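You operate a simulated robot arm through the tools that you are given. There is no shell and no other tool. Be economical: measure what you need, move in short steps, check, and stop when the job is done.

You are at the controls of a simulated two-armed robot. One attempt, no reset.

JOB
Sand the burrs off the grey block with the dust extractor running.
Fine: Clamp the block first; use the orange hand tool and put it back; switch the extractor off, open the clamp and put the block back. Set down upright: orange hand tool. What is to be rubbed or washed off counts as gone when no trace of it is left.

Only the result counts: the job must be done as asked and must still hold three seconds after the hand-in. Knocking over, shifting, dropping, spilling or breaking anything else fails it.

ROBOT AND FRAMES
Two 7-joint arms with two-finger parallel grippers on one trunk, on a base that drives. Base frame: it is fixed to the floor where the robot stands at the start and does not move with it; the origin is under the middle of the robot, x ahead of it, y to its left, z up. Lengths are in cm, angles in degrees, forces in N, time in s.
The left shoulder is at the start at [5, 15.8, 113.3], the right one opposite. With the tool pointing down near the work surface each hand reaches from about 20 to 66 cm from the robot's upright axis, wherever it stands, measured 20 degrees to its own side. Places, roughly: bed of the clamp [60, -30, 80]; clamp jaw [50, -30, 80]; dust extractor [70, -30, 80]; dust extractor switch [70, -30, 90]. Payload 3.91 kg a hand.
The TCP of each hand is the grasp point between the finger pads, 3 cm short of the fingertips. In the tool frame z runs along the fingers and y along their closing line. Largest opening 11 cm; finger width 2, thickness 1; the body of the gripper, 4.8 by 11.2 cm, starts 5.5 cm behind the TCP.
Orientation is told as [roll, pitch, yaw] about the base's x, y, z axes, in that order, counted from this pose: with the fingers straight down and closing along the base's y, the tool's x points along the base's -x, its y along +y and its z along -z.

CONTROLS
- The arms move only by the tool jog_arm. It takes "left_moves", "right_moves" or both (then of equal length, played together; a hand with none holds still); each is a list that holds one entry, the list of rows, each a list of 7 numbers: the shift along the tool's x, y, z in units of 250 mm (1.0 is 250 mm), then the turn, a rotation vector about the tool's x, y, z in units of 90 degrees (1.0 is 90 degrees), then the opening, from 0 (shut) to 1 (fully open). In form: [[[dx, dy, dz, wx, wy, wz, hand], ...]]. A call has 1 to 12 rows; each row is the pose to reach, as a shift and turn from the pose commanded when the call began, along the tool's axes at that moment. A call with a number of a shift or a turn outside -1 to 1 is refused whole. Each row takes 0.2 s and may step no farther than 5 cm and 8.6 degrees from the row before; otherwise, or with a gripper value out of range, the whole call is refused. Where a pose cannot be reached the arm comes as near as it can. A force on the tool above 70 N (or 10 N above the force at the start of the call, whichever is more), or a blocked arm, ends the call early, and 0.2 s more pass. Each finger travels about 15.3 cm/s and halts on what it meets, pressing with about 40 N; the grip force reading is that of the motor and also rises with nothing between the fingers. The clock runs only during rows and for 0.2 s after the last one: add rows that repeat a pose to give the fingers time. The reply holds the time, the measured pose of the TCP, the force on the tool along the base axes, the opening and the grip force, in the units named above and with some noise, with the torque about the TCP (base axes, N m) and any sound that the robot's microphone picked up, and new pictures: "show" is both (left out), scene, wrist or none (wrist: the cameras of the hands that moved).
- Cameras (640 x 400 px; columns grow to the right, rows downward): "scene" is now at [13.09, -1.32, 128.4]; the picture's right is [-0.17, -0.99, 0.00], its down [-0.44, 0.07, -0.90] and it looks along [0.88, -0.15, -0.44] (base axes); focal length 214 px, centre (320, 200). "left" rides on the left gripper at [7.2, -1.7, -10.3] in its tool frame; the picture's right is [0.23, 0.97, 0.00], its down [-0.76, 0.18, -0.62] and it looks along [-0.61, 0.14, 0.78] (tool axes); focal length 222 px, centre (320, 200). "right" rides on the right gripper at [7.3, 1.7, -10.3] in its tool frame; the picture's right is [-0.23, 0.97, 0.00], its down [-0.76, -0.18, -0.62] and it looks along [-0.61, -0.14, 0.78] (tool axes); focal length 222 px, centre (320, 200). There is no depth. A picture from a camera that has moved, and an enlarged one, comes with that camera's place and axes in the base frame and with its lens.
- lift_body(by): slides the trunk up (or, below 0, down) by that many cm; the arms and the scene camera ride with it, the base frame stays. It gives what a move gives, with no picture.
- roll_base(legs): drives the robot by 1 to 6 legs, each [ahead, turn to the left] in cm and degrees, along the robot's own axes; the way and the turn of a leg run together, so that a leg with both is an arc; at most 150 cm and 180 degrees a leg. The arms and the cameras ride along, it lands a little off, and it stops where it bumps. It gives what a move gives, and a new picture of the scene camera.
- pan_tilt(pan, tilt): turns the head with the scene camera to pan (to the left, within 80 degrees either way) and tilt (down, from -29 to 69), counted from straight ahead of the robot. It gives what a move gives, and a new picture of the scene camera.
- zoom(camera, box): a new picture of the part [left, top, right, bottom] of that camera's present view, enlarged. The clock stands still meanwhile.
- close_job(): hands the job in; it is judged then, once.

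Go step by step. Nothing tells you exact positions but the pictures and the camera data: compare them with the known pose of the tool, close in by small moves and look again before you grip or let go. The budget is 120 turns and 260 pictures, counting those below and the enlarged ones. Unless the task says otherwise, let go and move clear before handing in.

The tools are called after ">>>" as a command line: name --argument value ..., lists and objects as JSON in quotes. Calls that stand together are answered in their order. jog_arm: Moves the arms, as the interface text tells. Its arguments: {"type":"object","properties":{"left_moves":{"type":"array","items":{"type":"array","items":{"type":"array","items":{"type":"number"}}}},"right_moves":{"type":"array","items":{"type":"array","items":{"type":"array","items":{"type":"number"}}}},"show":{"type":"string","enum":["both","scene","wrist","none"]}},"required":[]} The other tools are called the same way: lift_body (by) slides the trunk up or down; roll_base (legs) drives the base; pan_tilt (pan, tilt) turns the head that bears the scene camera; zoom (camera, box) takes an enlarged picture of a part of a camera's view; close_job () hands the job in.

At the start:

```text
time: 0.0
left_tool_pos: [39.01, 10.19, 122.16]
left_tool_rot: [0.1, 0.0, 0.1]
left_contact_force: [0.4, -0.3, 0.1]
left_torque: [-0.01, 0.04, 0.0]
left_opening: 11.0
left_grasp_force: 0.0
right_tool_pos: [36.78, -32.81, 113.11]
right_tool_rot: [0.0, 0.0, -0.1]
right_contact_force: [0.7, 0.6, 0.1]
right_torque: [0.05, 0.01, 0.0]
right_opening: 11.0
right_grasp_force: 0.0
trunk travel left (down, up): [-37.5, 10.7]
robot x, y, heading: [0.02, 0.09, -0.2]
head pan, tilt: [-9.5, 26.3]
```

scene: 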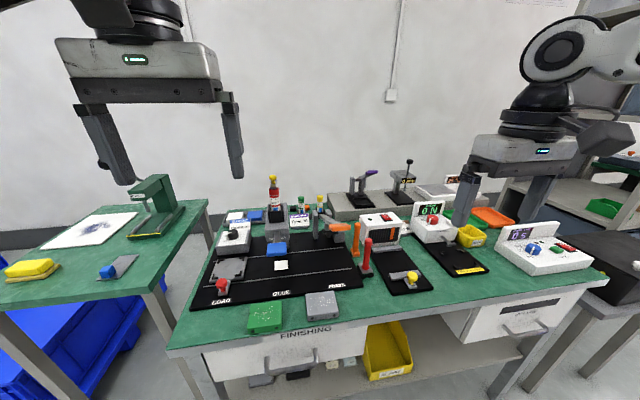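
right: 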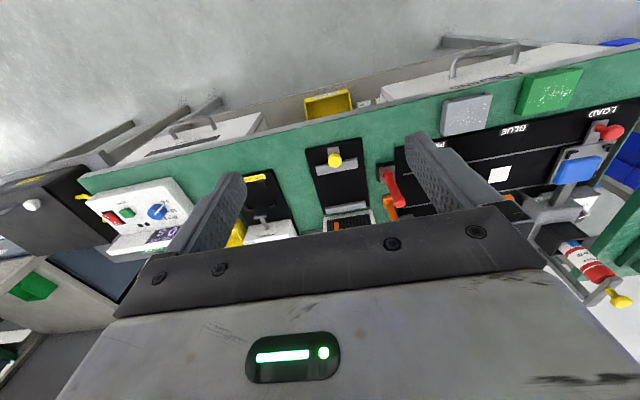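
left: 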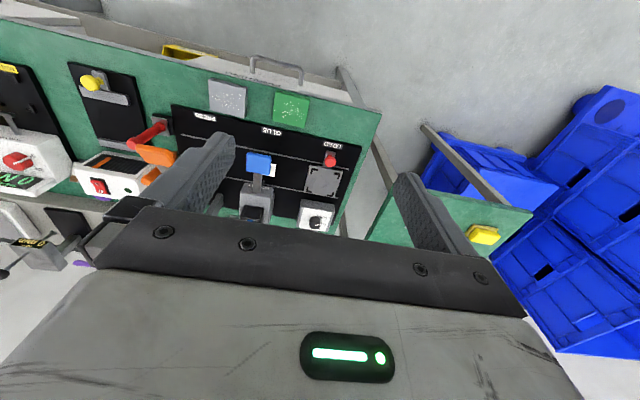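

I see a bench with a grey block and a green block at the front edge, a clamp-like fixture on the right with a yellow knob, and an orange tool near it. I'll zoom in to identify them.

>>> zoom --camera "scene" --box '[300, 200, 460, 320]'

>>> zoom --camera "scene" --box '[180, 170, 360, 340]'

>>> zoom --camera "scene" --box '[400, 170, 600, 300]'

```text
3.33 times, centred on (380, 260) of scene
camera zoom: at [13.09, -1.32, 128.4], right [-0.17, -0.99, 0.0], down [-0.44, 0.07, -0.9], along [0.88, -0.15, -0.44], focal length 715 px, centre (120, 0)
```

zoom: 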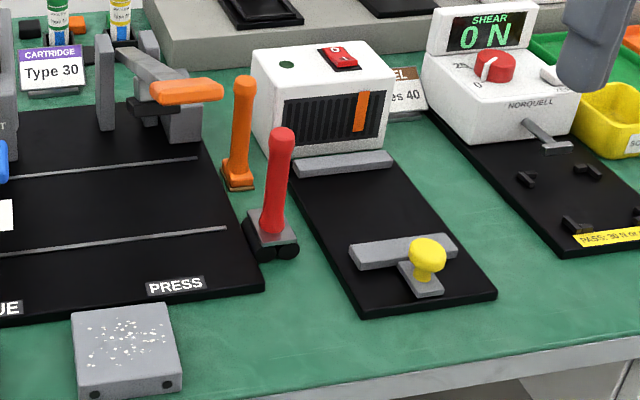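

```text
2.35 times, centred on (270, 255) of scene
camera zoom: at [13.09, -1.32, 128.4], right [-0.17, -0.99, 0.0], down [-0.44, 0.07, -0.9], along [0.88, -0.15, -0.44], focal length 505 px, centre (438, 71)
```

zoom: 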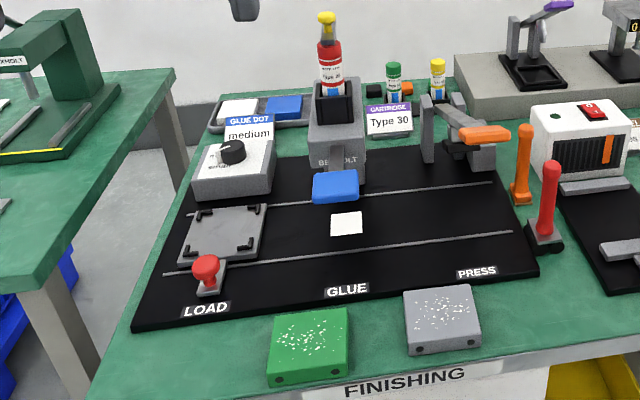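

```text
3.08 times, centred on (500, 235) of scene
camera zoom: at [13.09, -1.32, 128.4], right [-0.17, -0.99, 0.0], down [-0.44, 0.07, -0.9], along [0.88, -0.15, -0.44], focal length 660 px, centre (-234, 92)
```

zoom: 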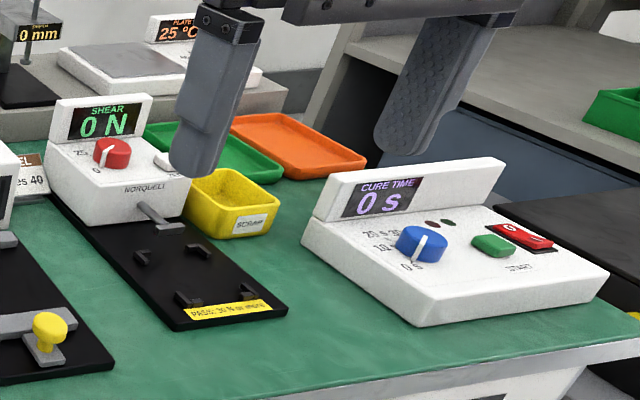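

The grey block is at about (48,-8), the clamp with its yellow-knobbed jaw at about (50,-32), and the extractor behind it with a rocker switch. The orange tool stands left of the extractor. I'll check clearance in front of the base before driving closer.

>>> pan_tilt --pan -15 --tilt 62

```text
time: 1.0
left_tool_pos: [39.09, 10.12, 122.14]
left_tool_rot: [0.0, 0.0, 0.0]
left_contact_force: [0.5, 0.3, 0.8]
left_torque: [-0.01, -0.01, -0.04]
left_opening: 11.01
left_grasp_force: 0.1
right_tool_pos: [36.84, -32.82, 113.28]
right_tool_rot: [0.0, 0.0, -0.2]
right_contact_force: [0.5, -0.2, 0.5]
right_torque: [0.02, 0.02, 0.0]
right_opening: 11.01
right_grasp_force: 0.0
trunk travel left (down, up): [-37.5, 10.7]
robot x, y, heading: [-0.04, -0.23, 0.0]
head pan, tilt: [-15.0, 62.0]
camera scene: at [10.26, -1.46, 123.38], right [-0.26, -0.97, 0.0], down [-0.85, 0.23, -0.47], along [0.45, -0.12, -0.88], focal length 214 px, centre (320, 200)
```

scene: 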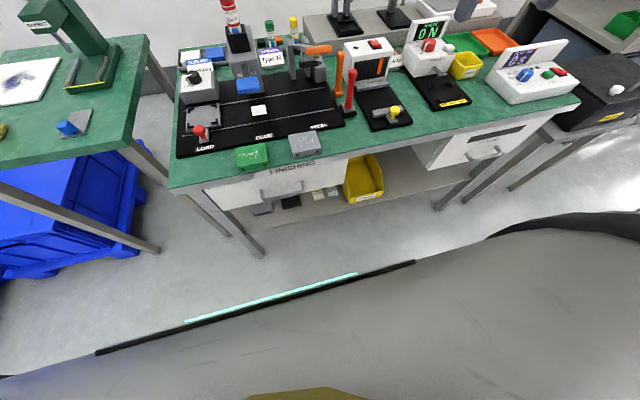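

There's ~15 cm of clearance between the base and the bench front, so I drive ahead 12 cm for better reach.

>>> roll_base --legs '[[12, 0]]'

>>> pan_tilt --pan -32 --tilt 45

```text
time: 2.2
left_tool_pos: [50.93, 10.2, 122.08]
left_tool_rot: [-0.1, 0.0, 0.1]
left_contact_force: [0.8, 0.5, -0.7]
left_torque: [0.0, 0.0, 0.01]
left_opening: 11.0
left_grasp_force: 0.0
right_tool_pos: [48.78, -32.85, 113.22]
right_tool_rot: [0.0, 0.0, -0.1]
right_contact_force: [1.5, -0.5, 0.0]
right_torque: [0.0, 0.03, -0.01]
right_opening: 10.98
right_grasp_force: 0.0
trunk travel left (down, up): [-37.5, 10.7]
robot x, y, heading: [12.06, 0.09, 0.3]
head pan, tilt: [-15.0, 62.0]
camera scene: at [22.19, -1.45, 123.37], right [-0.26, -0.97, 0.0], down [-0.85, 0.23, -0.47], along [0.45, -0.12, -0.88], focal length 214 px, centre (320, 200)
```

scene: 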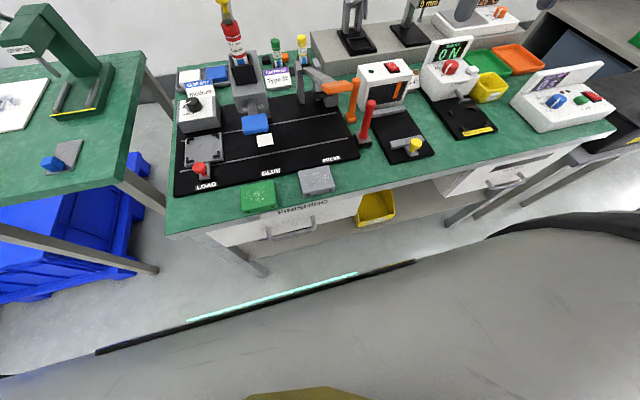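

```text
time: 3.0
left_tool_pos: [50.94, 10.2, 122.15]
left_tool_rot: [0.0, -0.1, 0.0]
left_contact_force: [0.1, 0.3, 0.6]
left_torque: [0.01, -0.03, -0.01]
left_opening: 11.0
left_grasp_force: 0.1
right_tool_pos: [48.81, -32.7, 113.3]
right_tool_rot: [0.0, 0.0, 0.0]
right_contact_force: [0.5, -0.2, 0.3]
right_torque: [0.0, -0.02, -0.06]
right_opening: 11.01
right_grasp_force: 0.0
trunk travel left (down, up): [-37.5, 10.7]
robot x, y, heading: [11.63, 0.52, 0.3]
head pan, tilt: [-32.0, 45.0]
camera scene: at [22.8, -4.09, 125.55], right [-0.53, -0.85, 0.0], down [-0.6, 0.37, -0.71], along [0.6, -0.37, -0.71], focal length 214 px, centre (320, 200)
```

scene: 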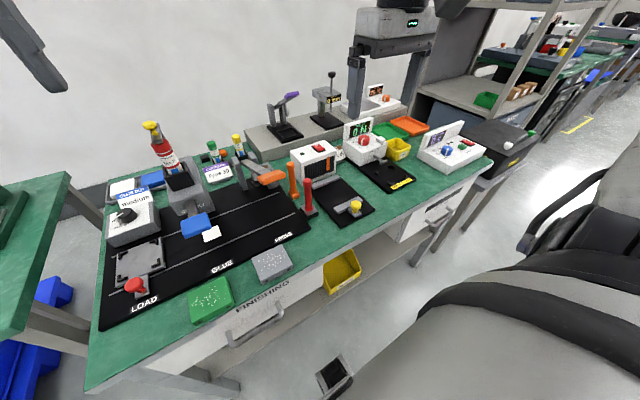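

>>> zoom --camera "scene" --box '[220, 130, 400, 290]'

```text
2.50 times, centred on (310, 210) of scene
camera zoom: at [22.8, -4.09, 125.55], right [-0.53, -0.85, 0.0], down [-0.6, 0.37, -0.71], along [0.6, -0.37, -0.71], focal length 536 px, centre (345, 175)
```

zoom: 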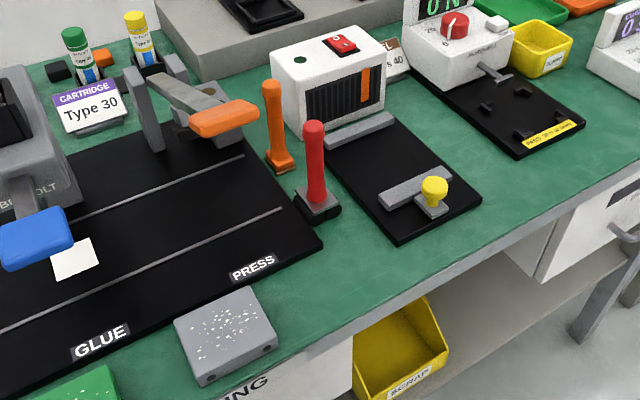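

Block estimated at (48.8,-7.7), top about z 82, table about 78. I move the left hand aside and the right hand over the block to look.

>>> jog_arm --left_moves '[[[0, 0.2, 0, 0, 0, 0, 1], [0, 0.4, 0, 0, 0, 0, 1], [0, 0.6, 0, 0, 0, 0, 1], [0, 0.6, 0, 0, 0, 0, 1], [0, 0.6, 0, 0, 0, 0, 1], [0, 0.6, 0, 0, 0, 0, 1]]]' --right_moves '[[[0, 0.17, 0, 0, 0, 0, 1], [0, 0.34, 0.0, 0, 0, 0, 1], [0, 0.5, 0.1, 0, 0, 0, 1], [0, 0.67, 0.2, 0, 0, 0, 1], [0, 0.84, 0.28, 0, 0, 0, 1], [0, 1.0, 0.36, 0, 0, 0, 1]]]'

```text
time: 4.5
left_tool_pos: [50.9, 25.06, 122.32]
left_tool_rot: [0.0, -0.2, 0.2]
left_contact_force: [0.3, -0.3, -0.5]
left_torque: [-0.02, -0.04, 0.0]
left_opening: 11.0
left_grasp_force: 0.1
right_tool_pos: [48.67, -9.91, 105.32]
right_tool_rot: [0.0, -0.1, -0.1]
right_contact_force: [0.4, -0.6, -0.4]
right_torque: [0.01, -0.05, 0.0]
right_opening: 11.0
right_grasp_force: 0.0
right hand out of reach, approached as far as the arm can: row 6
trunk travel left (down, up): [-37.5, 10.7]
robot x, y, heading: [11.79, -0.09, -0.1]
head pan, tilt: [-32.0, 45.0]
camera scene: at [22.73, -4.12, 125.57], right [-0.53, -0.85, 0.0], down [-0.6, 0.37, -0.71], along [0.6, -0.37, -0.71], focal length 214 px, centre (320, 200)
camera right: at [41.4, -8.05, 115.71], right [0.23, 0.97, 0.0], down [0.76, -0.18, 0.63], along [0.61, -0.14, -0.78], focal length 222 px, centre (320, 200)
camera left: at [43.6, 23.36, 132.53], right [-0.23, 0.97, 0.0], down [0.76, 0.18, 0.62], along [0.61, 0.14, -0.78], focal length 222 px, centre (320, 200)
```

scene: 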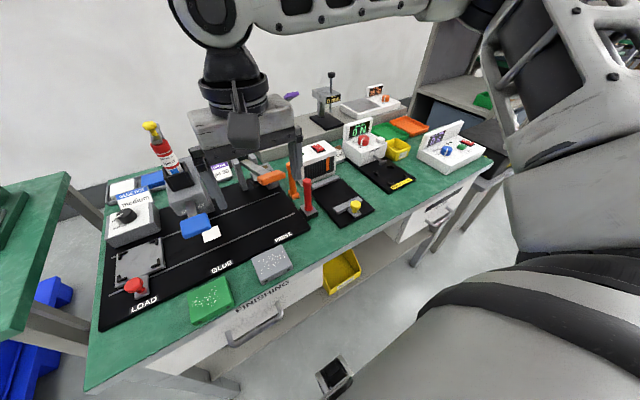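
right: 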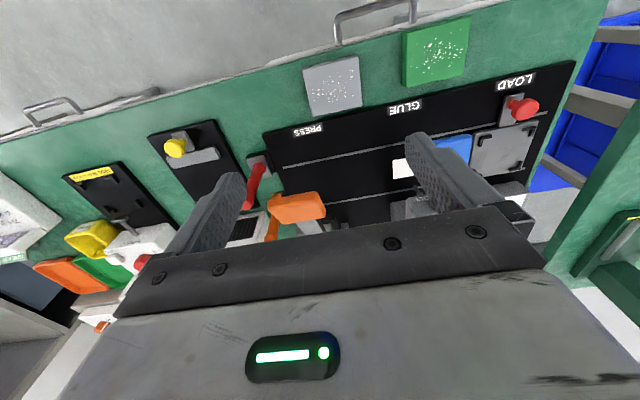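
left: 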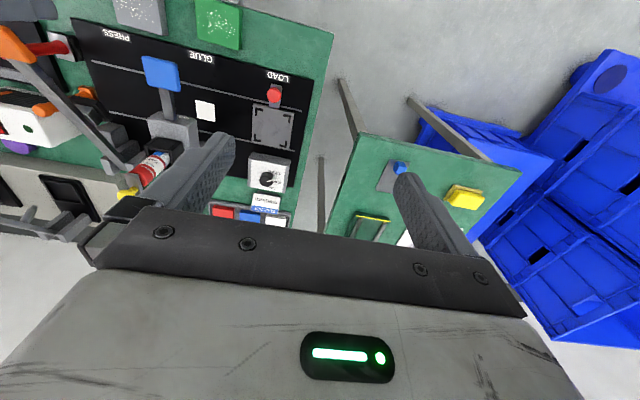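

The block sits at (48.7,-7.8) by the wrist camera too. I descend to see whether reach improves lower.

>>> jog_arm --right_moves '[[[0, 0, 0.16, 0, 0, 0, 1], [0, 0, 0.32, 0, 0, 0, 1], [0, 0, 0.44, 0, 0, 0, 1]]]' --show "wrist"

```text
time: 5.2
left_tool_pos: [50.93, 25.07, 122.21]
left_tool_rot: [0.0, 0.0, 0.1]
left_contact_force: [0.8, 0.1, -0.5]
left_torque: [0.02, -0.03, 0.02]
left_opening: 11.0
left_grasp_force: 0.1
right_tool_pos: [48.31, -10.67, 94.36]
right_tool_rot: [0.0, 0.0, 0.1]
right_contact_force: [-1.1, 0.0, 0.1]
right_torque: [0.01, -0.1, -0.01]
right_opening: 11.0
right_grasp_force: 0.0
right hand out of reach, approached as far as the arm can: row 3
trunk travel left (down, up): [-37.5, 10.7]
robot x, y, heading: [11.81, -0.09, -0.1]
head pan, tilt: [-32.0, 45.0]
camera right: at [41.08, -9.04, 104.63], right [0.23, 0.97, 0.0], down [0.76, -0.18, 0.62], along [0.61, -0.14, -0.78], focal length 222 px, centre (320, 200)
```

right: 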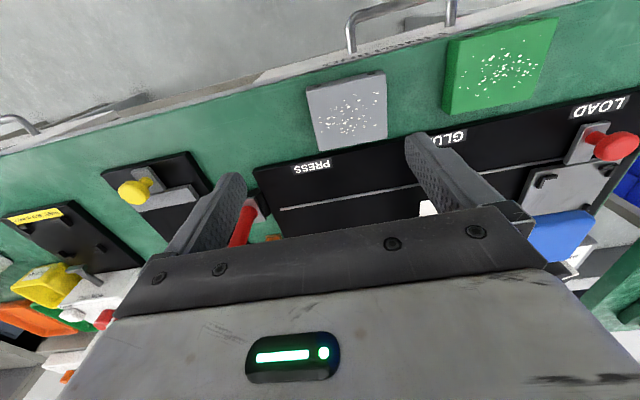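

Still short laterally; I rotate the base slightly left so the block lies in the right arm's zone.

>>> roll_base --legs '[[0, 14]]'

```text
time: 6.5
left_tool_pos: [43.68, 33.68, 122.22]
left_tool_rot: [0.0, 0.0, 14.1]
left_contact_force: [0.0, -0.2, 0.7]
left_torque: [0.02, 0.01, 0.02]
left_opening: 10.99
left_grasp_force: 0.0
right_tool_pos: [49.79, -1.6, 94.34]
right_tool_rot: [0.1, -0.2, 13.9]
right_contact_force: [0.3, 0.3, 0.7]
right_torque: [-0.01, 0.0, 0.0]
right_opening: 11.0
right_grasp_force: 0.1
trunk travel left (down, up): [-37.5, 10.7]
robot x, y, heading: [11.89, 0.13, 13.8]
head pan, tilt: [-32.0, 45.0]
camera scene: at [23.46, -1.33, 125.56], right [-0.31, -0.95, 0.0], down [-0.67, 0.22, -0.71], along [0.67, -0.22, -0.71], focal length 214 px, centre (320, 200)
```

scene: 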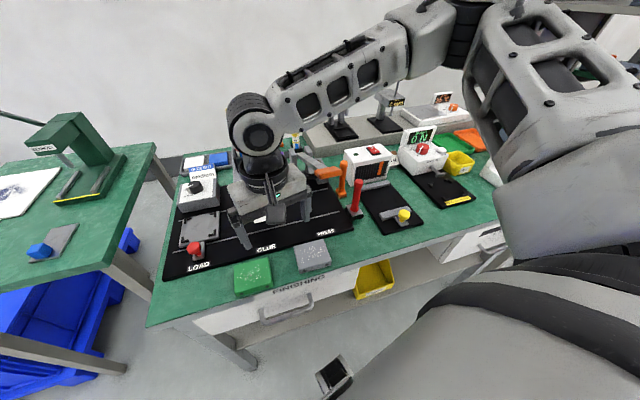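

I turn the hand back square and move over the block.

>>> jog_arm --right_moves '[[[0.05, -0.115, 0, 0, 0, 0.077, 1], [0.102, -0.23, 0, 0, 0, 0.1544, 1], [0.102, -0.23, 0, 0, 0, 0.1544, 1]]]'

```text
time: 7.0
left_tool_pos: [43.75, 33.73, 122.3]
left_tool_rot: [0.2, -0.2, 14.0]
left_contact_force: [-0.6, -0.8, 1.5]
left_torque: [0.12, -0.01, 0.0]
left_opening: 11.0
left_grasp_force: 0.1
right_tool_pos: [49.19, -5.06, 94.62]
right_tool_rot: [2.5, -1.3, 5.2]
right_contact_force: [3.0, 21.5, -4.6]
right_torque: [-1.03, 0.39, 0.81]
right_opening: 10.99
right_grasp_force: 0.0
trunk travel left (down, up): [-37.5, 10.7]
robot x, y, heading: [11.95, 0.27, 13.8]
head pan, tilt: [-32.0, 45.0]
stopped in row 2 (right hand): the force on the tool passed its limit at 93 N (the readings are from after the stop); the commanded pose is now the measured one
camera scene: at [23.49, -1.34, 125.55], right [-0.31, -0.95, 0.0], down [-0.67, 0.22, -0.71], along [0.67, -0.22, -0.71], focal length 214 px, centre (320, 200)
camera right: at [41.76, -4.56, 104.89], right [0.14, 0.99, 0.05], down [0.76, -0.14, 0.63], along [0.63, -0.05, -0.77], focal length 222 px, centre (320, 200)
```

scene: 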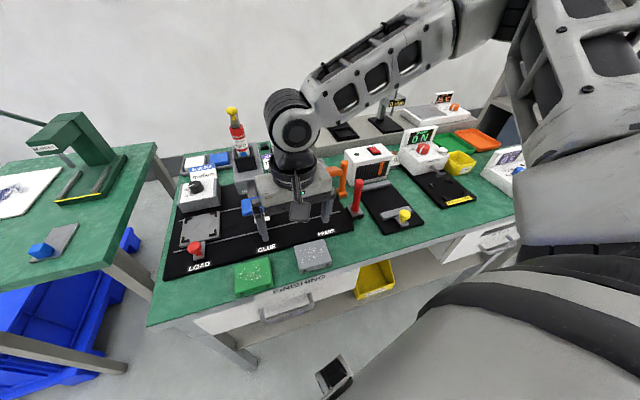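
right: 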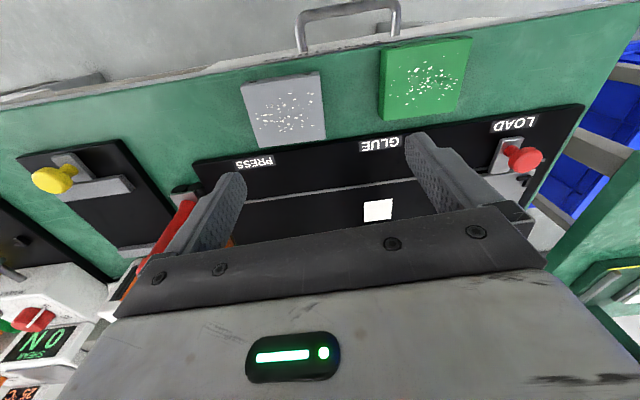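

The hand met something mid-way; likely the raised blue dispenser lever or something similar. I look closely before moving.

>>> zoom --camera "scene" --box '[170, 90, 390, 290]'

>>> zoom --camera "left" --box '[0, 0, 320, 200]'

```text
2.00 times, centred on (280, 190) of scene
camera zoom: at [23.49, -1.34, 125.55], right [-0.31, -0.95, 0.0], down [-0.67, 0.22, -0.71], along [0.67, -0.22, -0.71], focal length 429 px, centre (400, 220)
```

zoom: 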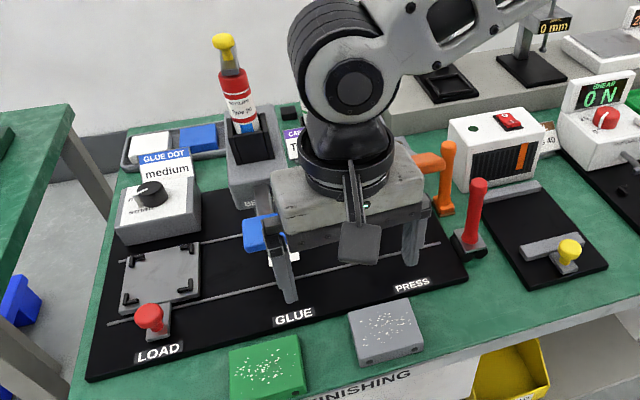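

```text
2.00 times, centred on (160, 100) of left
camera zoom: at [36.99, 30.29, 132.59], right [-0.46, 0.89, 0.0], down [0.69, 0.35, 0.63], along [0.56, 0.29, -0.78], focal length 444 px, centre (640, 400)
```

zoom: 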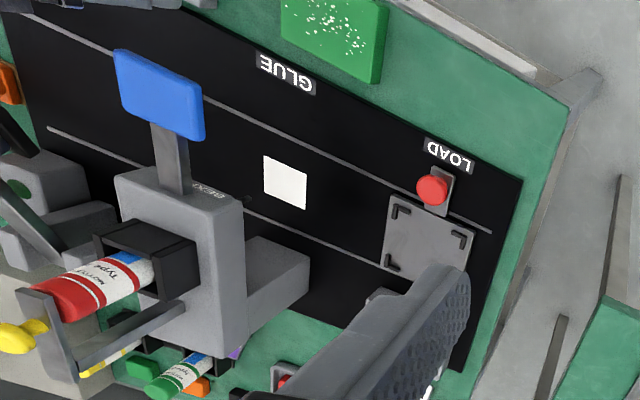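

I see: the gripper body touched the orange press handle (about (54,-13,100)); the blue lever is at (53,2,97). Both look intact. I back away toward the robot and up, then will approach the block with the hand tilted back.

>>> jog_arm --right_moves '[[[0.04, 0.04, 0, 0, 0, 0, 1], [0.16, 0.04, 0, 0, 0, 0, 1], [0.3, 0.04, -0.06, 0, 0, 0, 1], [0.32, 0.04, -0.2, 0, 0, 0, 1], [0.32, 0.04, -0.34, 0, 0, 0, 1]]]'

```text
time: 8.2
left_tool_pos: [43.7, 33.7, 122.28]
left_tool_rot: [0.1, -0.1, 14.0]
left_contact_force: [0.8, 0.0, 0.6]
left_torque: [0.01, -0.02, 0.01]
left_opening: 11.01
left_grasp_force: 0.0
right_tool_pos: [41.05, -5.26, 102.73]
right_tool_rot: [2.1, -1.0, 4.7]
right_contact_force: [-0.1, -0.1, 1.0]
right_torque: [0.01, 0.0, -0.02]
right_opening: 11.02
right_grasp_force: 0.0
trunk travel left (down, up): [-37.5, 10.7]
robot x, y, heading: [11.86, 0.2, 13.9]
head pan, tilt: [-32.0, 45.0]
camera scene: at [23.48, -1.3, 125.55], right [-0.31, -0.95, 0.0], down [-0.67, 0.22, -0.71], along [0.67, -0.22, -0.71], focal length 214 px, centre (320, 200)
camera right: at [33.59, -4.54, 113.05], right [0.15, 0.99, 0.04], down [0.76, -0.14, 0.63], along [0.63, -0.06, -0.78], focal length 222 px, centre (320, 200)
```

scene: 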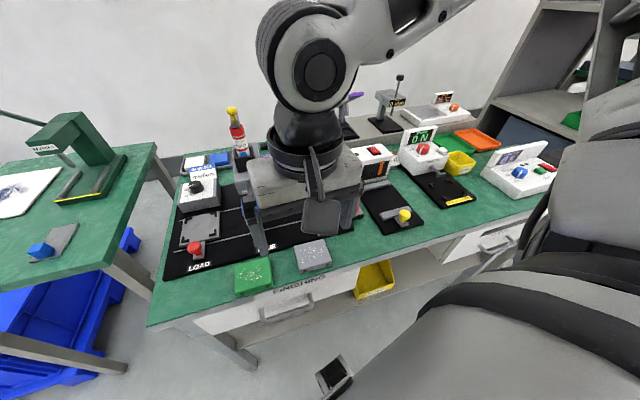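
right: 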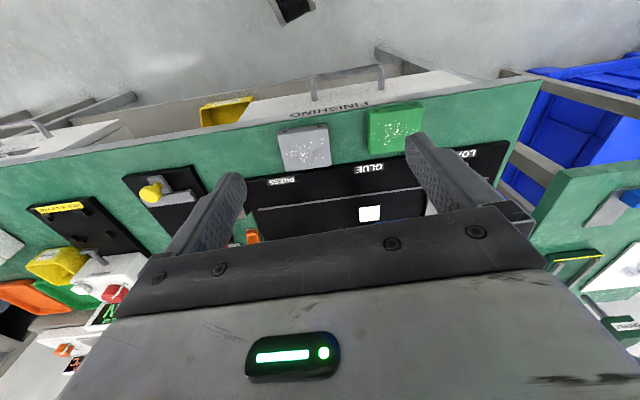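

Now I square the hand with a 15° backward lean and come in above the block from the robot's side.

>>> jog_arm --right_moves '[[[-0.02, -0.116, 0, 0.023, -0.05, 0.052, 1], [-0.04, -0.116, 0.13, 0.023, -0.11, 0.052, 1], [-0.11, -0.116, 0.26, 0.023, -0.155, 0.052, 1], [-0.19, -0.116, 0.388, 0.023, -0.155, 0.052, 1], [-0.19, -0.116, 0.388, 0.023, -0.155, 0.052, 1]]]'

```text
time: 9.4
left_tool_pos: [43.58, 33.74, 122.25]
left_tool_rot: [0.0, -0.1, 14.1]
left_contact_force: [-0.6, 0.0, 0.2]
left_torque: [0.01, 0.01, 0.0]
left_opening: 11.0
left_grasp_force: 0.1
right_tool_pos: [46.11, -7.49, 93.43]
right_tool_rot: [0.7, -14.9, -0.3]
right_contact_force: [0.5, 0.5, -0.4]
right_torque: [-0.01, 0.01, -0.01]
right_opening: 11.0
right_grasp_force: 0.1
right hand out of reach, approached as far as the arm can: row 2, 3
trunk travel left (down, up): [-37.5, 10.7]
robot x, y, heading: [11.53, -0.45, 13.9]
head pan, tilt: [-32.0, 45.0]
camera scene: at [23.49, -1.3, 125.56], right [-0.31, -0.95, 0.0], down [-0.67, 0.22, -0.71], along [0.67, -0.22, -0.71], focal length 214 px, centre (320, 200)
camera right: at [36.49, -5.9, 101.57], right [0.22, 0.97, 0.07], down [0.57, -0.19, 0.8], along [0.79, -0.14, -0.6], focal length 222 px, centre (320, 200)
```

scene: 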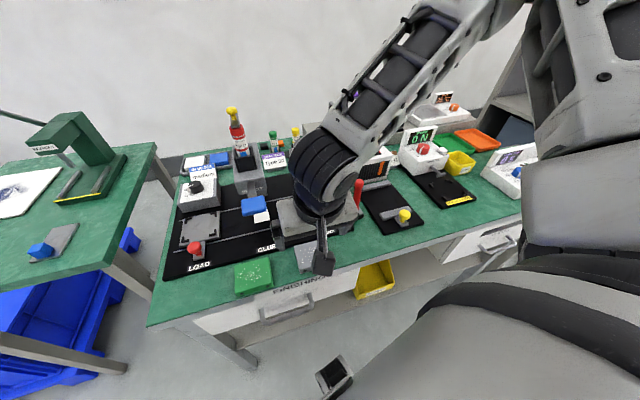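
right: 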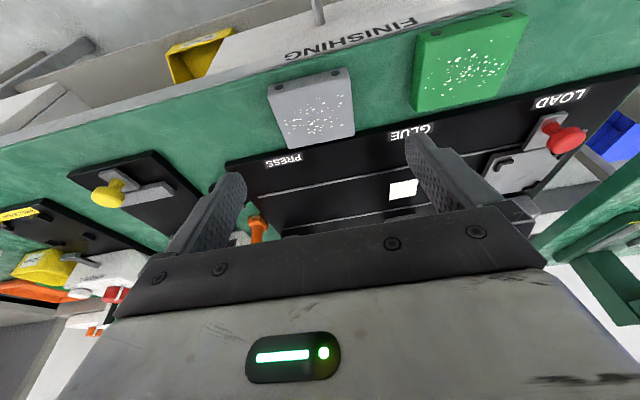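

Block top about z 81.5, centred (48.5,-7.8). I descend most of the way along the tool.

>>> jog_arm --right_moves '[[[0.01, -0.012, 0.15, 0, 0, 0, 1], [0.0215, -0.012, 0.3, 0, 0, 0, 1], [0.0215, -0.012, 0.39, 0, 0, 0, 1], [0.0215, -0.012, 0.39, 0, 0, 0, 1]]]'

```text
time: 10.4
left_tool_pos: [43.84, 33.68, 122.13]
left_tool_rot: [0.0, 0.0, 14.0]
left_contact_force: [0.7, -0.6, -0.1]
left_torque: [0.01, 0.01, -0.03]
left_opening: 11.02
left_grasp_force: 0.1
right_tool_pos: [48.68, -8.32, 84.25]
right_tool_rot: [0.7, -14.9, -0.3]
right_contact_force: [0.3, 0.3, -0.1]
right_torque: [0.01, 0.03, -0.02]
right_opening: 11.02
right_grasp_force: 0.1
right hand out of reach, approached as far as the arm can: row 3, 4
trunk travel left (down, up): [-37.5, 10.7]
robot x, y, heading: [11.95, -0.35, 13.9]
head pan, tilt: [-32.0, 45.0]
camera scene: at [23.52, -1.3, 125.55], right [-0.31, -0.95, 0.0], down [-0.67, 0.22, -0.71], along [0.67, -0.22, -0.71], focal length 214 px, centre (320, 200)
camera right: at [39.03, -6.73, 92.43], right [0.22, 0.97, 0.07], down [0.57, -0.19, 0.8], along [0.79, -0.14, -0.6], focal length 222 px, centre (320, 200)
```

scene: 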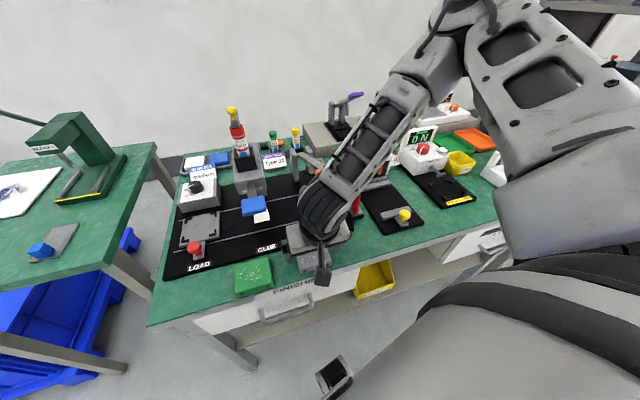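
right: 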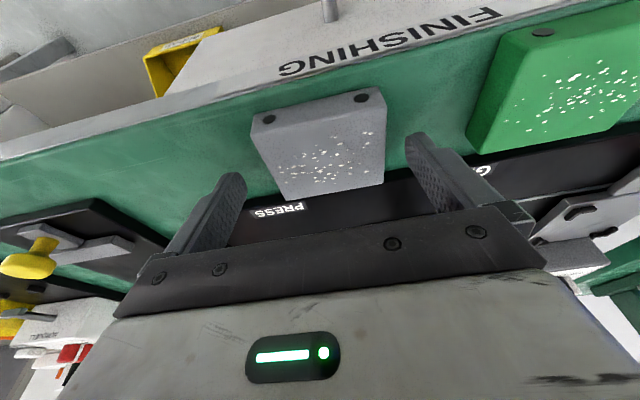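

Nearly centred, slightly at the reach limit in y but inside tolerance. I descend the last 2 cm.

>>> jog_arm --right_moves '[[[0.01, 0, 0.05, 0, 0, 0, 1], [0.02, 0, 0.095, 0, 0, 0, 1], [0.02, 0, 0.095, 0, 0, 0, 1]]]' --show "wrist"

```text
time: 11.2
left_tool_pos: [43.56, 33.8, 122.33]
left_tool_rot: [0.0, -0.2, 14.1]
left_contact_force: [0.6, 0.4, -0.4]
left_torque: [0.03, 0.01, 0.02]
left_opening: 11.01
left_grasp_force: 0.0
right_tool_pos: [49.01, -9.59, 83.22]
right_tool_rot: [0.7, -14.9, -0.3]
right_contact_force: [-4.0, 3.0, 15.6]
right_torque: [-0.82, 0.18, -0.25]
right_opening: 10.89
right_grasp_force: 0.0
right hand out of reach, approached as far as the arm can: row 1, 2, 3
trunk travel left (down, up): [-37.5, 10.7]
robot x, y, heading: [11.65, 0.28, 14.0]
head pan, tilt: [-32.0, 45.0]
camera right: at [39.26, -7.82, 91.31], right [0.22, 0.97, 0.07], down [0.57, -0.19, 0.8], along [0.79, -0.14, -0.6], focal length 222 px, centre (320, 200)
```

right: 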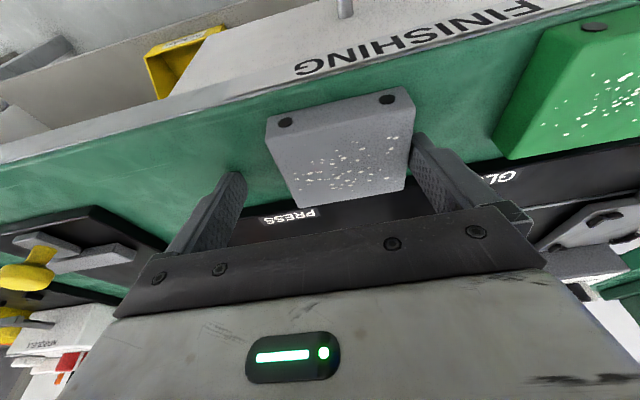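

The left finger is touching the block's top as the arm runs out of inner reach. I back up and rotate the base further left.

>>> jog_arm --right_moves '[[[0, 0, -0.12, 0, 0, 0, 1], [0.06, 0, -0.3, 0, 0, 0, 1], [0.12, 0, -0.48, 0, 0, 0, 1]]]' --show "none"

>>> roll_base --legs '[[0, 14]]'

```text
time: 12.1
left_tool_pos: [43.72, 33.79, 122.31]
left_tool_rot: [0.0, -0.1, 14.0]
left_contact_force: [-0.4, -0.9, -1.1]
left_torque: [-0.01, -0.01, 0.0]
left_opening: 11.0
left_grasp_force: 0.0
right_tool_pos: [45.2, -7.98, 93.75]
right_tool_rot: [0.5, -14.8, -0.4]
right_contact_force: [0.7, 0.2, -0.5]
right_torque: [-0.01, -0.01, 0.01]
right_opening: 11.01
right_grasp_force: 0.1
right hand out of reach, approached as far as the arm can: row 3
trunk travel left (down, up): [-37.5, 10.7]
robot x, y, heading: [11.71, 0.11, 14.1]
head pan, tilt: [-32.0, 45.0]
```

```text
time: 13.3
left_tool_pos: [34.64, 40.48, 122.21]
left_tool_rot: [0.0, -0.1, 28.1]
left_contact_force: [-0.4, -0.1, -0.1]
left_torque: [0.0, -0.04, 0.0]
left_opening: 10.99
left_grasp_force: 0.0
right_tool_pos: [46.14, 0.42, 93.61]
right_tool_rot: [0.6, -14.9, 13.6]
right_contact_force: [-0.1, 0.0, -0.6]
right_torque: [-0.03, 0.0, -0.02]
right_opening: 11.01
right_grasp_force: 0.0
trunk travel left (down, up): [-37.5, 10.7]
robot x, y, heading: [11.74, -0.04, 28.2]
head pan, tilt: [-32.0, 45.0]
camera scene: at [23.51, 1.59, 125.56], right [-0.07, -1.0, 0.0], down [-0.71, 0.05, -0.71], along [0.71, -0.05, -0.71], focal length 214 px, centre (320, 200)
```

scene: 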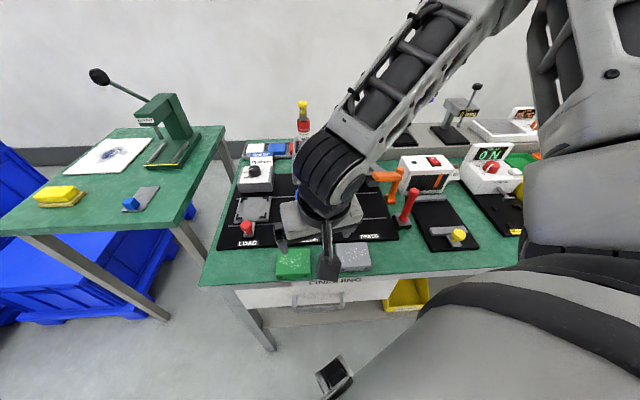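

I square the hand again and move it above the block.

>>> jog_arm --right_moves '[[[0.047, -0.157, -0.012, 0.019, 0, 0.073, 1], [0.093, -0.314, -0.025, 0.039, 0, 0.146, 1], [0.093, -0.314, -0.025, 0.039, 0, 0.146, 1]]]' --show "wrist"

```text
time: 14.1
left_tool_pos: [34.54, 40.44, 122.12]
left_tool_rot: [0.1, -0.1, 28.1]
left_contact_force: [-0.2, -0.7, -0.3]
left_torque: [0.03, -0.01, -0.02]
left_opening: 10.99
left_grasp_force: 0.1
right_tool_pos: [49.93, -4.96, 93.2]
right_tool_rot: [0.5, -14.7, 0.1]
right_contact_force: [0.1, 0.0, -0.3]
right_torque: [0.01, 0.02, -0.02]
right_opening: 10.99
right_grasp_force: 0.2
right hand out of reach, approached as far as the arm can: row 1, 2, 3
trunk travel left (down, up): [-37.5, 10.7]
robot x, y, heading: [12.01, 0.27, 28.0]
head pan, tilt: [-32.0, 45.0]
camera right: at [40.27, -3.34, 101.37], right [0.22, 0.97, 0.07], down [0.58, -0.18, 0.79], along [0.79, -0.13, -0.6], focal length 222 px, centre (320, 200)
```

right: 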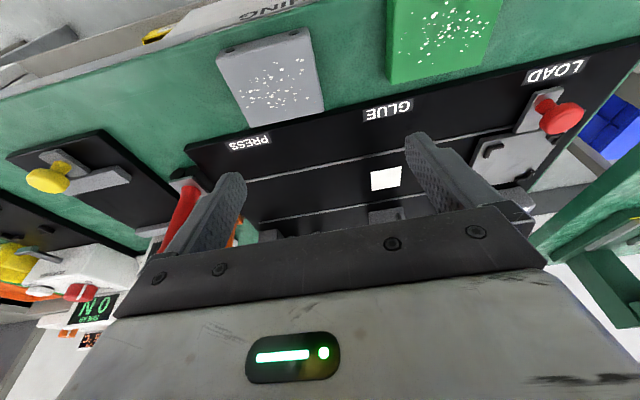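

The real limit is being too close to the shoulder. I raise the hand, turn the base back square and back off 6 cm.

>>> jog_arm --right_moves '[[[0.05, 0, -0.15, 0, 0, 0, 1], [0.1, 0, -0.33, 0, 0, 0, 1], [0.12, 0, -0.5, 0, 0, 0, 1], [0.12, 0, -0.7, 0, 0, 0, 1]]]' --show "none"

>>> roll_base --legs '[[-6, 0], [0, -28]]'

```text
time: 15.1
left_tool_pos: [34.47, 40.35, 122.26]
left_tool_rot: [0.0, -0.1, 28.1]
left_contact_force: [-0.9, -0.5, 0.5]
left_torque: [0.0, -0.01, 0.01]
left_opening: 11.0
left_grasp_force: 0.2
right_tool_pos: [42.57, -5.13, 109.69]
right_tool_rot: [0.6, -14.8, 0.2]
right_contact_force: [-0.1, 0.1, 0.1]
right_torque: [0.02, 0.02, 0.0]
right_opening: 11.0
right_grasp_force: 0.0
right hand out of reach, approached as far as the arm can: row 1, 2, 3
trunk travel left (down, up): [-37.5, 10.7]
robot x, y, heading: [11.6, -0.09, 27.8]
head pan, tilt: [-32.0, 45.0]
```

```text
time: 17.5
left_tool_pos: [45.63, 21.81, 122.34]
left_tool_rot: [0.1, -0.1, -0.4]
left_contact_force: [0.0, 0.2, 0.3]
left_torque: [-0.01, 0.01, -0.02]
left_opening: 11.0
left_grasp_force: 0.0
right_tool_pos: [31.24, -21.99, 109.63]
right_tool_rot: [0.5, -14.6, -28.2]
right_contact_force: [0.3, -0.3, -0.3]
right_torque: [-0.02, -0.02, -0.03]
right_opening: 11.02
right_grasp_force: 0.2
trunk travel left (down, up): [-37.5, 10.7]
robot x, y, heading: [6.35, -2.79, -0.3]
head pan, tilt: [-32.0, 45.0]
camera scene: at [17.38, -7.05, 125.55], right [-0.54, -0.84, 0.0], down [-0.6, 0.38, -0.71], along [0.6, -0.38, -0.71], focal length 214 px, centre (320, 200)
```

scene: 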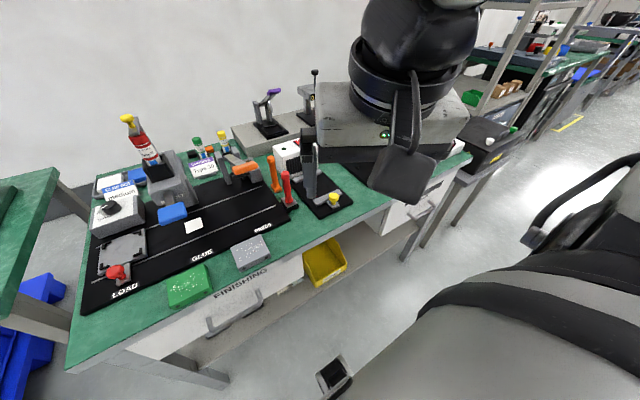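

Now I bring the hand back above the block, squared.

>>> jog_arm --right_moves '[[[-0.012, 0.129, 0.11, -0.0135, 0, -0.0505, 1], [-0.024, 0.258, 0.22, -0.027, 0, -0.101, 1], [-0.036, 0.387, 0.332, -0.0405, 0, -0.1515, 1], [-0.048, 0.515, 0.443, -0.054, 0, -0.202, 1], [-0.06, 0.644, 0.554, -0.0675, 0, -0.2525, 1], [-0.073, 0.773, 0.665, -0.081, 0, -0.303, 1], [-0.073, 0.773, 0.665, -0.081, 0, -0.303, 1]]]'

```text
time: 19.1
left_tool_pos: [45.68, 21.87, 122.33]
left_tool_rot: [0.0, 0.0, -0.5]
left_contact_force: [0.8, -0.8, 0.3]
left_torque: [0.02, 0.01, 0.0]
left_opening: 10.98
left_grasp_force: 0.0
right_tool_pos: [44.8, -12.61, 95.83]
right_tool_rot: [0.6, -15.0, 0.0]
right_contact_force: [-0.9, 0.8, -0.3]
right_torque: [0.03, -0.02, -0.03]
right_opening: 11.02
right_grasp_force: 0.0
right hand out of reach, approached as far as the arm can: row 5, 6, 7
trunk travel left (down, up): [-37.5, 10.7]
robot x, y, heading: [6.57, -2.99, -0.4]
head pan, tilt: [-32.0, 45.0]
camera scene: at [17.37, -7.01, 125.55], right [-0.54, -0.84, 0.0], down [-0.6, 0.38, -0.71], along [0.6, -0.38, -0.71], focal length 214 px, centre (320, 200)
camera right: at [35.11, -11.04, 104.04], right [0.22, 0.97, 0.07], down [0.57, -0.18, 0.8], along [0.79, -0.13, -0.6], focal length 222 px, centre (320, 200)
```

scene: 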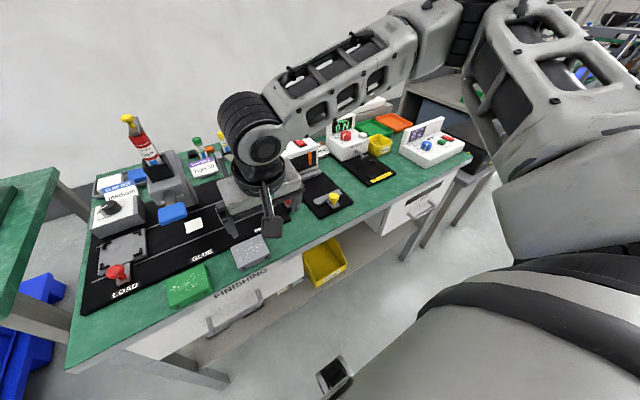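
right: 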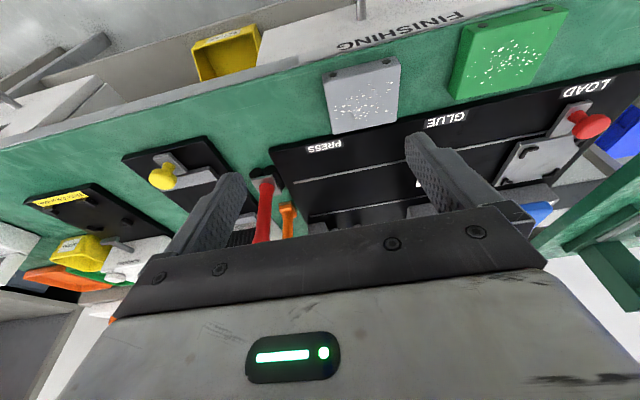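

The limit is lateral relative to the robot. I'll back off a bit and turn 14° left so the block lies ~20° to the right arm's side.

>>> roll_base --legs '[[-3.5, 0], [0, 14]]'

```text
time: 20.8
left_tool_pos: [35.16, 30.64, 122.19]
left_tool_rot: [0.0, -0.1, 13.5]
left_contact_force: [0.5, 0.7, 0.4]
left_torque: [0.0, 0.02, -0.01]
left_opening: 11.0
left_grasp_force: 0.1
right_tool_pos: [42.54, -3.06, 95.97]
right_tool_rot: [0.6, -15.0, 13.8]
right_contact_force: [0.3, -0.2, -0.6]
right_torque: [-0.01, -0.01, 0.03]
right_opening: 10.99
right_grasp_force: 0.1
trunk travel left (down, up): [-37.5, 10.7]
robot x, y, heading: [2.77, -2.51, 13.4]
head pan, tilt: [-32.0, 45.0]
camera scene: at [14.64, -4.21, 125.56], right [-0.32, -0.95, 0.0], down [-0.67, 0.22, -0.71], along [0.67, -0.22, -0.71], focal length 214 px, centre (320, 200)
```

scene: 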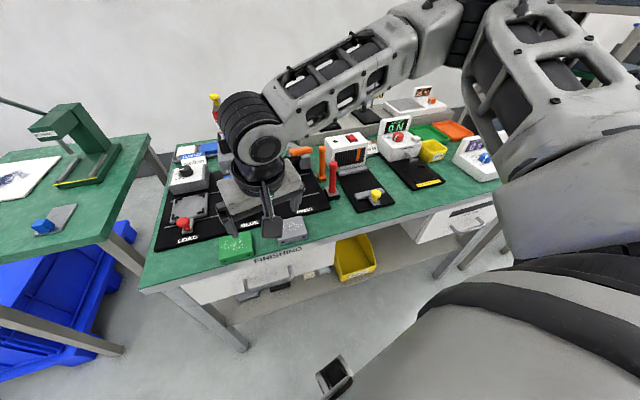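

>>> jog_arm --right_moves '[[[-0.022, -0.107, 0.057, 0.019, 0, 0.073, 1], [-0.045, -0.213, 0.115, 0.039, 0, 0.148, 1], [-0.045, -0.213, 0.115, 0.039, 0, 0.148, 1]]]' --show "wrist"

```text
time: 21.6
left_tool_pos: [35.12, 30.68, 122.25]
left_tool_rot: [-0.1, -0.1, 13.5]
left_contact_force: [-0.1, 0.6, 0.2]
left_torque: [0.01, 0.0, -0.02]
left_opening: 11.01
left_grasp_force: 0.1
right_tool_pos: [45.67, -8.02, 93.32]
right_tool_rot: [0.7, -15.0, -0.1]
right_contact_force: [0.6, 0.1, 0.4]
right_torque: [0.01, 0.01, 0.02]
right_opening: 11.0
right_grasp_force: 0.0
trunk travel left (down, up): [-37.5, 10.7]
robot x, y, heading: [2.92, -3.29, 13.6]
head pan, tilt: [-32.0, 45.0]
camera right: at [36.01, -6.41, 101.48], right [0.22, 0.97, 0.07], down [0.58, -0.19, 0.8], along [0.79, -0.13, -0.6], focal length 222 px, centre (320, 200)
```

right: 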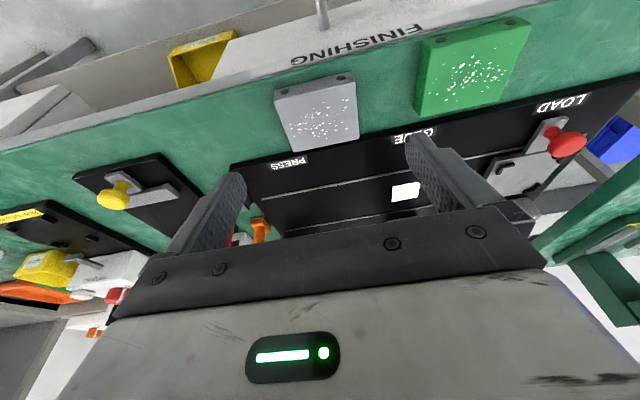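

Reached this time. I descend straight onto the block.

>>> jog_arm --right_moves '[[[0, 0, 0.17, 0, 0, 0, 1], [0, 0, 0.33, 0, 0, 0, 1], [0, 0, 0.42, 0, 0, 0, 1], [0, 0, 0.472, 0, 0, 0, 1], [0, 0, 0.472, 0, 0, 0, 1]]]' --show "wrist"

```text
time: 22.8
left_tool_pos: [35.21, 30.61, 122.24]
left_tool_rot: [0.0, 0.0, 13.5]
left_contact_force: [0.5, 0.0, -0.1]
left_torque: [-0.03, 0.03, -0.02]
left_opening: 10.98
left_grasp_force: 0.1
right_tool_pos: [48.17, -10.3, 85.28]
right_tool_rot: [0.9, -15.0, 0.0]
right_contact_force: [0.1, 1.9, 2.5]
right_torque: [0.14, 0.02, 0.02]
right_opening: 11.0
right_grasp_force: 0.1
right hand out of reach, approached as far as the arm can: row 2, 3, 4, 5
trunk travel left (down, up): [-37.5, 10.7]
robot x, y, heading: [3.29, -2.85, 13.8]
head pan, tilt: [-32.0, 45.0]
camera right: at [38.47, -8.67, 93.39], right [0.22, 0.97, 0.07], down [0.58, -0.19, 0.8], along [0.79, -0.13, -0.6], focal length 222 px, centre (320, 200)
```

right: 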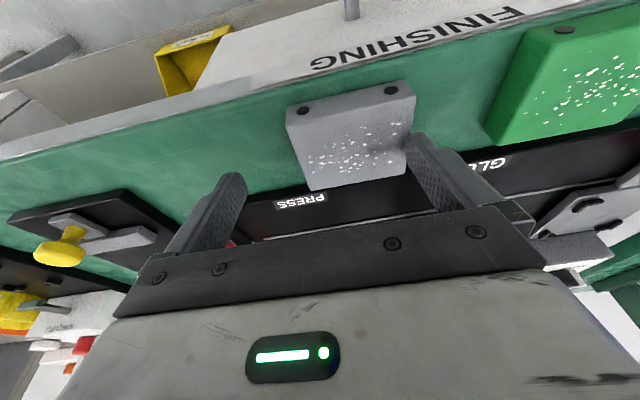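

The arm's wrist limit blocks reaching across; I need the robot shifted ~10 cm to its left. I lift the hand, then shunt the base: turn right, back up, turn square, go ahead.

>>> jog_arm --right_moves '[[[0, 0, -0.15, 0, 0, 0, 1], [0.02, 0, -0.34, 0, 0, 0, 1], [0.05, 0, -0.53, 0, 0, 0, 1], [0.05, 0, -0.72, 0, 0, 0, 1], [0.05, 0, -0.9, 0, 0, 0, 1]]]' --show "none"

>>> roll_base --legs '[[0, -58.7], [-15, 0], [0, 45], [11, 0]]'

```text
time: 24.0
left_tool_pos: [35.09, 30.66, 122.39]
left_tool_rot: [0.0, -0.1, 13.5]
left_contact_force: [0.6, 0.4, -0.7]
left_torque: [0.02, -0.03, 0.02]
left_opening: 11.02
left_grasp_force: 0.1
right_tool_pos: [41.06, -10.61, 106.65]
right_tool_rot: [0.6, -14.8, 0.0]
right_contact_force: [0.3, 0.6, -0.5]
right_torque: [0.0, -0.02, 0.02]
right_opening: 10.98
right_grasp_force: 0.1
trunk travel left (down, up): [-37.5, 10.7]
robot x, y, heading: [2.61, -2.81, 13.4]
head pan, tilt: [-32.0, 45.0]
```

```text
time: 30.8
left_tool_pos: [42.54, 32.73, 122.22]
left_tool_rot: [0.0, -0.1, 0.1]
left_contact_force: [1.1, 0.4, -1.2]
left_torque: [-0.01, 0.0, -0.02]
left_opening: 11.01
left_grasp_force: 0.2
right_tool_pos: [38.75, -8.66, 106.37]
right_tool_rot: [0.7, -14.8, -13.4]
right_contact_force: [0.0, -0.4, -0.4]
right_torque: [0.01, 0.01, -0.01]
right_opening: 11.02
right_grasp_force: 0.1
trunk travel left (down, up): [-37.5, 10.7]
robot x, y, heading: [3.76, 7.26, -0.2]
head pan, tilt: [-32.0, 45.0]
camera scene: at [14.51, 3.59, 125.54], right [-0.53, -0.85, 0.0], down [-0.6, 0.37, -0.71], along [0.6, -0.37, -0.71], focal length 214 px, centre (320, 200)
```

scene: 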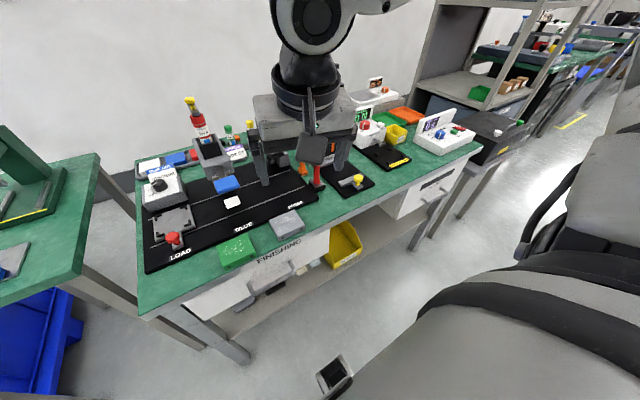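

>>> jog_arm --right_moves '[[[-0.031, 0.023, 0.137, -0.01, 0, -0.036, 1], [-0.062, 0.046, 0.273, -0.02, 0, -0.072, 1], [-0.093, 0.07, 0.41, -0.03, 0, -0.108, 1], [-0.124, 0.093, 0.546, -0.039, 0, -0.144, 1], [-0.124, 0.093, 0.546, -0.039, 0, -0.144, 1]]]' --show "wrist"

```text
time: 32.0
left_tool_pos: [42.64, 32.61, 122.28]
left_tool_rot: [0.0, -0.2, 0.0]
left_contact_force: [0.1, -0.5, -0.2]
left_torque: [0.02, -0.01, -0.02]
left_opening: 11.0
left_grasp_force: 0.1
right_tool_pos: [45.65, -8.17, 94.02]
right_tool_rot: [0.7, -15.2, -0.1]
right_contact_force: [0.3, 0.0, 0.4]
right_torque: [0.02, 0.04, 0.01]
right_opening: 11.01
right_grasp_force: 0.0
trunk travel left (down, up): [-37.5, 10.7]
robot x, y, heading: [3.36, 7.67, 0.0]
head pan, tilt: [-32.0, 45.0]
camera right: at [36.03, -6.44, 102.11], right [0.22, 0.97, 0.07], down [0.57, -0.19, 0.8], along [0.79, -0.13, -0.6], focal length 222 px, centre (320, 200)
```

right: 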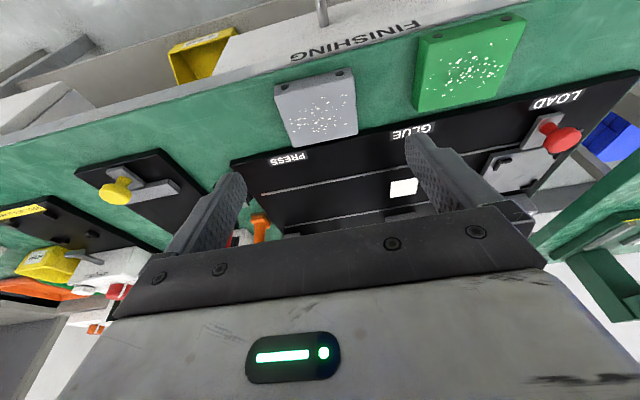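

>>> jog_arm --right_moves '[[[0, 0.008, 0.17, 0, 0, 0, 1], [0, 0.008, 0.33, 0, 0, 0, 1], [0.004, 0.008, 0.43, 0, 0, 0, 1], [0.004, 0.008, 0.49, 0, 0, 0, 1], [0.004, 0.008, 0.49, 0, 0, 0, 1]]]' --show "wrist"

```text
time: 33.2
left_tool_pos: [42.63, 32.75, 122.21]
left_tool_rot: [0.0, -0.1, 0.0]
left_contact_force: [-0.3, -0.5, -0.1]
left_torque: [0.0, -0.01, 0.01]
left_opening: 11.0
left_grasp_force: 0.0
right_tool_pos: [47.39, -10.05, 84.91]
right_tool_rot: [0.8, -14.9, -0.2]
right_contact_force: [0.4, -0.3, 0.3]
right_torque: [-0.01, 0.0, 0.0]
right_opening: 10.98
right_grasp_force: 0.0
right hand out of reach, approached as far as the arm can: row 2, 3, 4, 5
trunk travel left (down, up): [-37.5, 10.7]
robot x, y, heading: [3.63, 7.76, -0.2]
head pan, tilt: [-32.0, 45.0]
camera right: at [37.67, -8.41, 93.01], right [0.22, 0.97, 0.07], down [0.57, -0.19, 0.8], along [0.79, -0.13, -0.6], focal length 222 px, centre (320, 200)
```

right: 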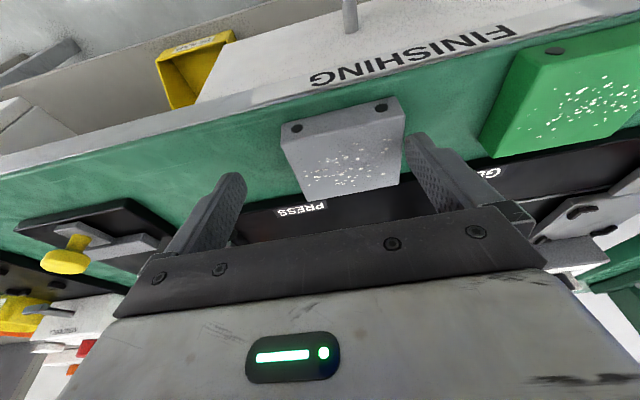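

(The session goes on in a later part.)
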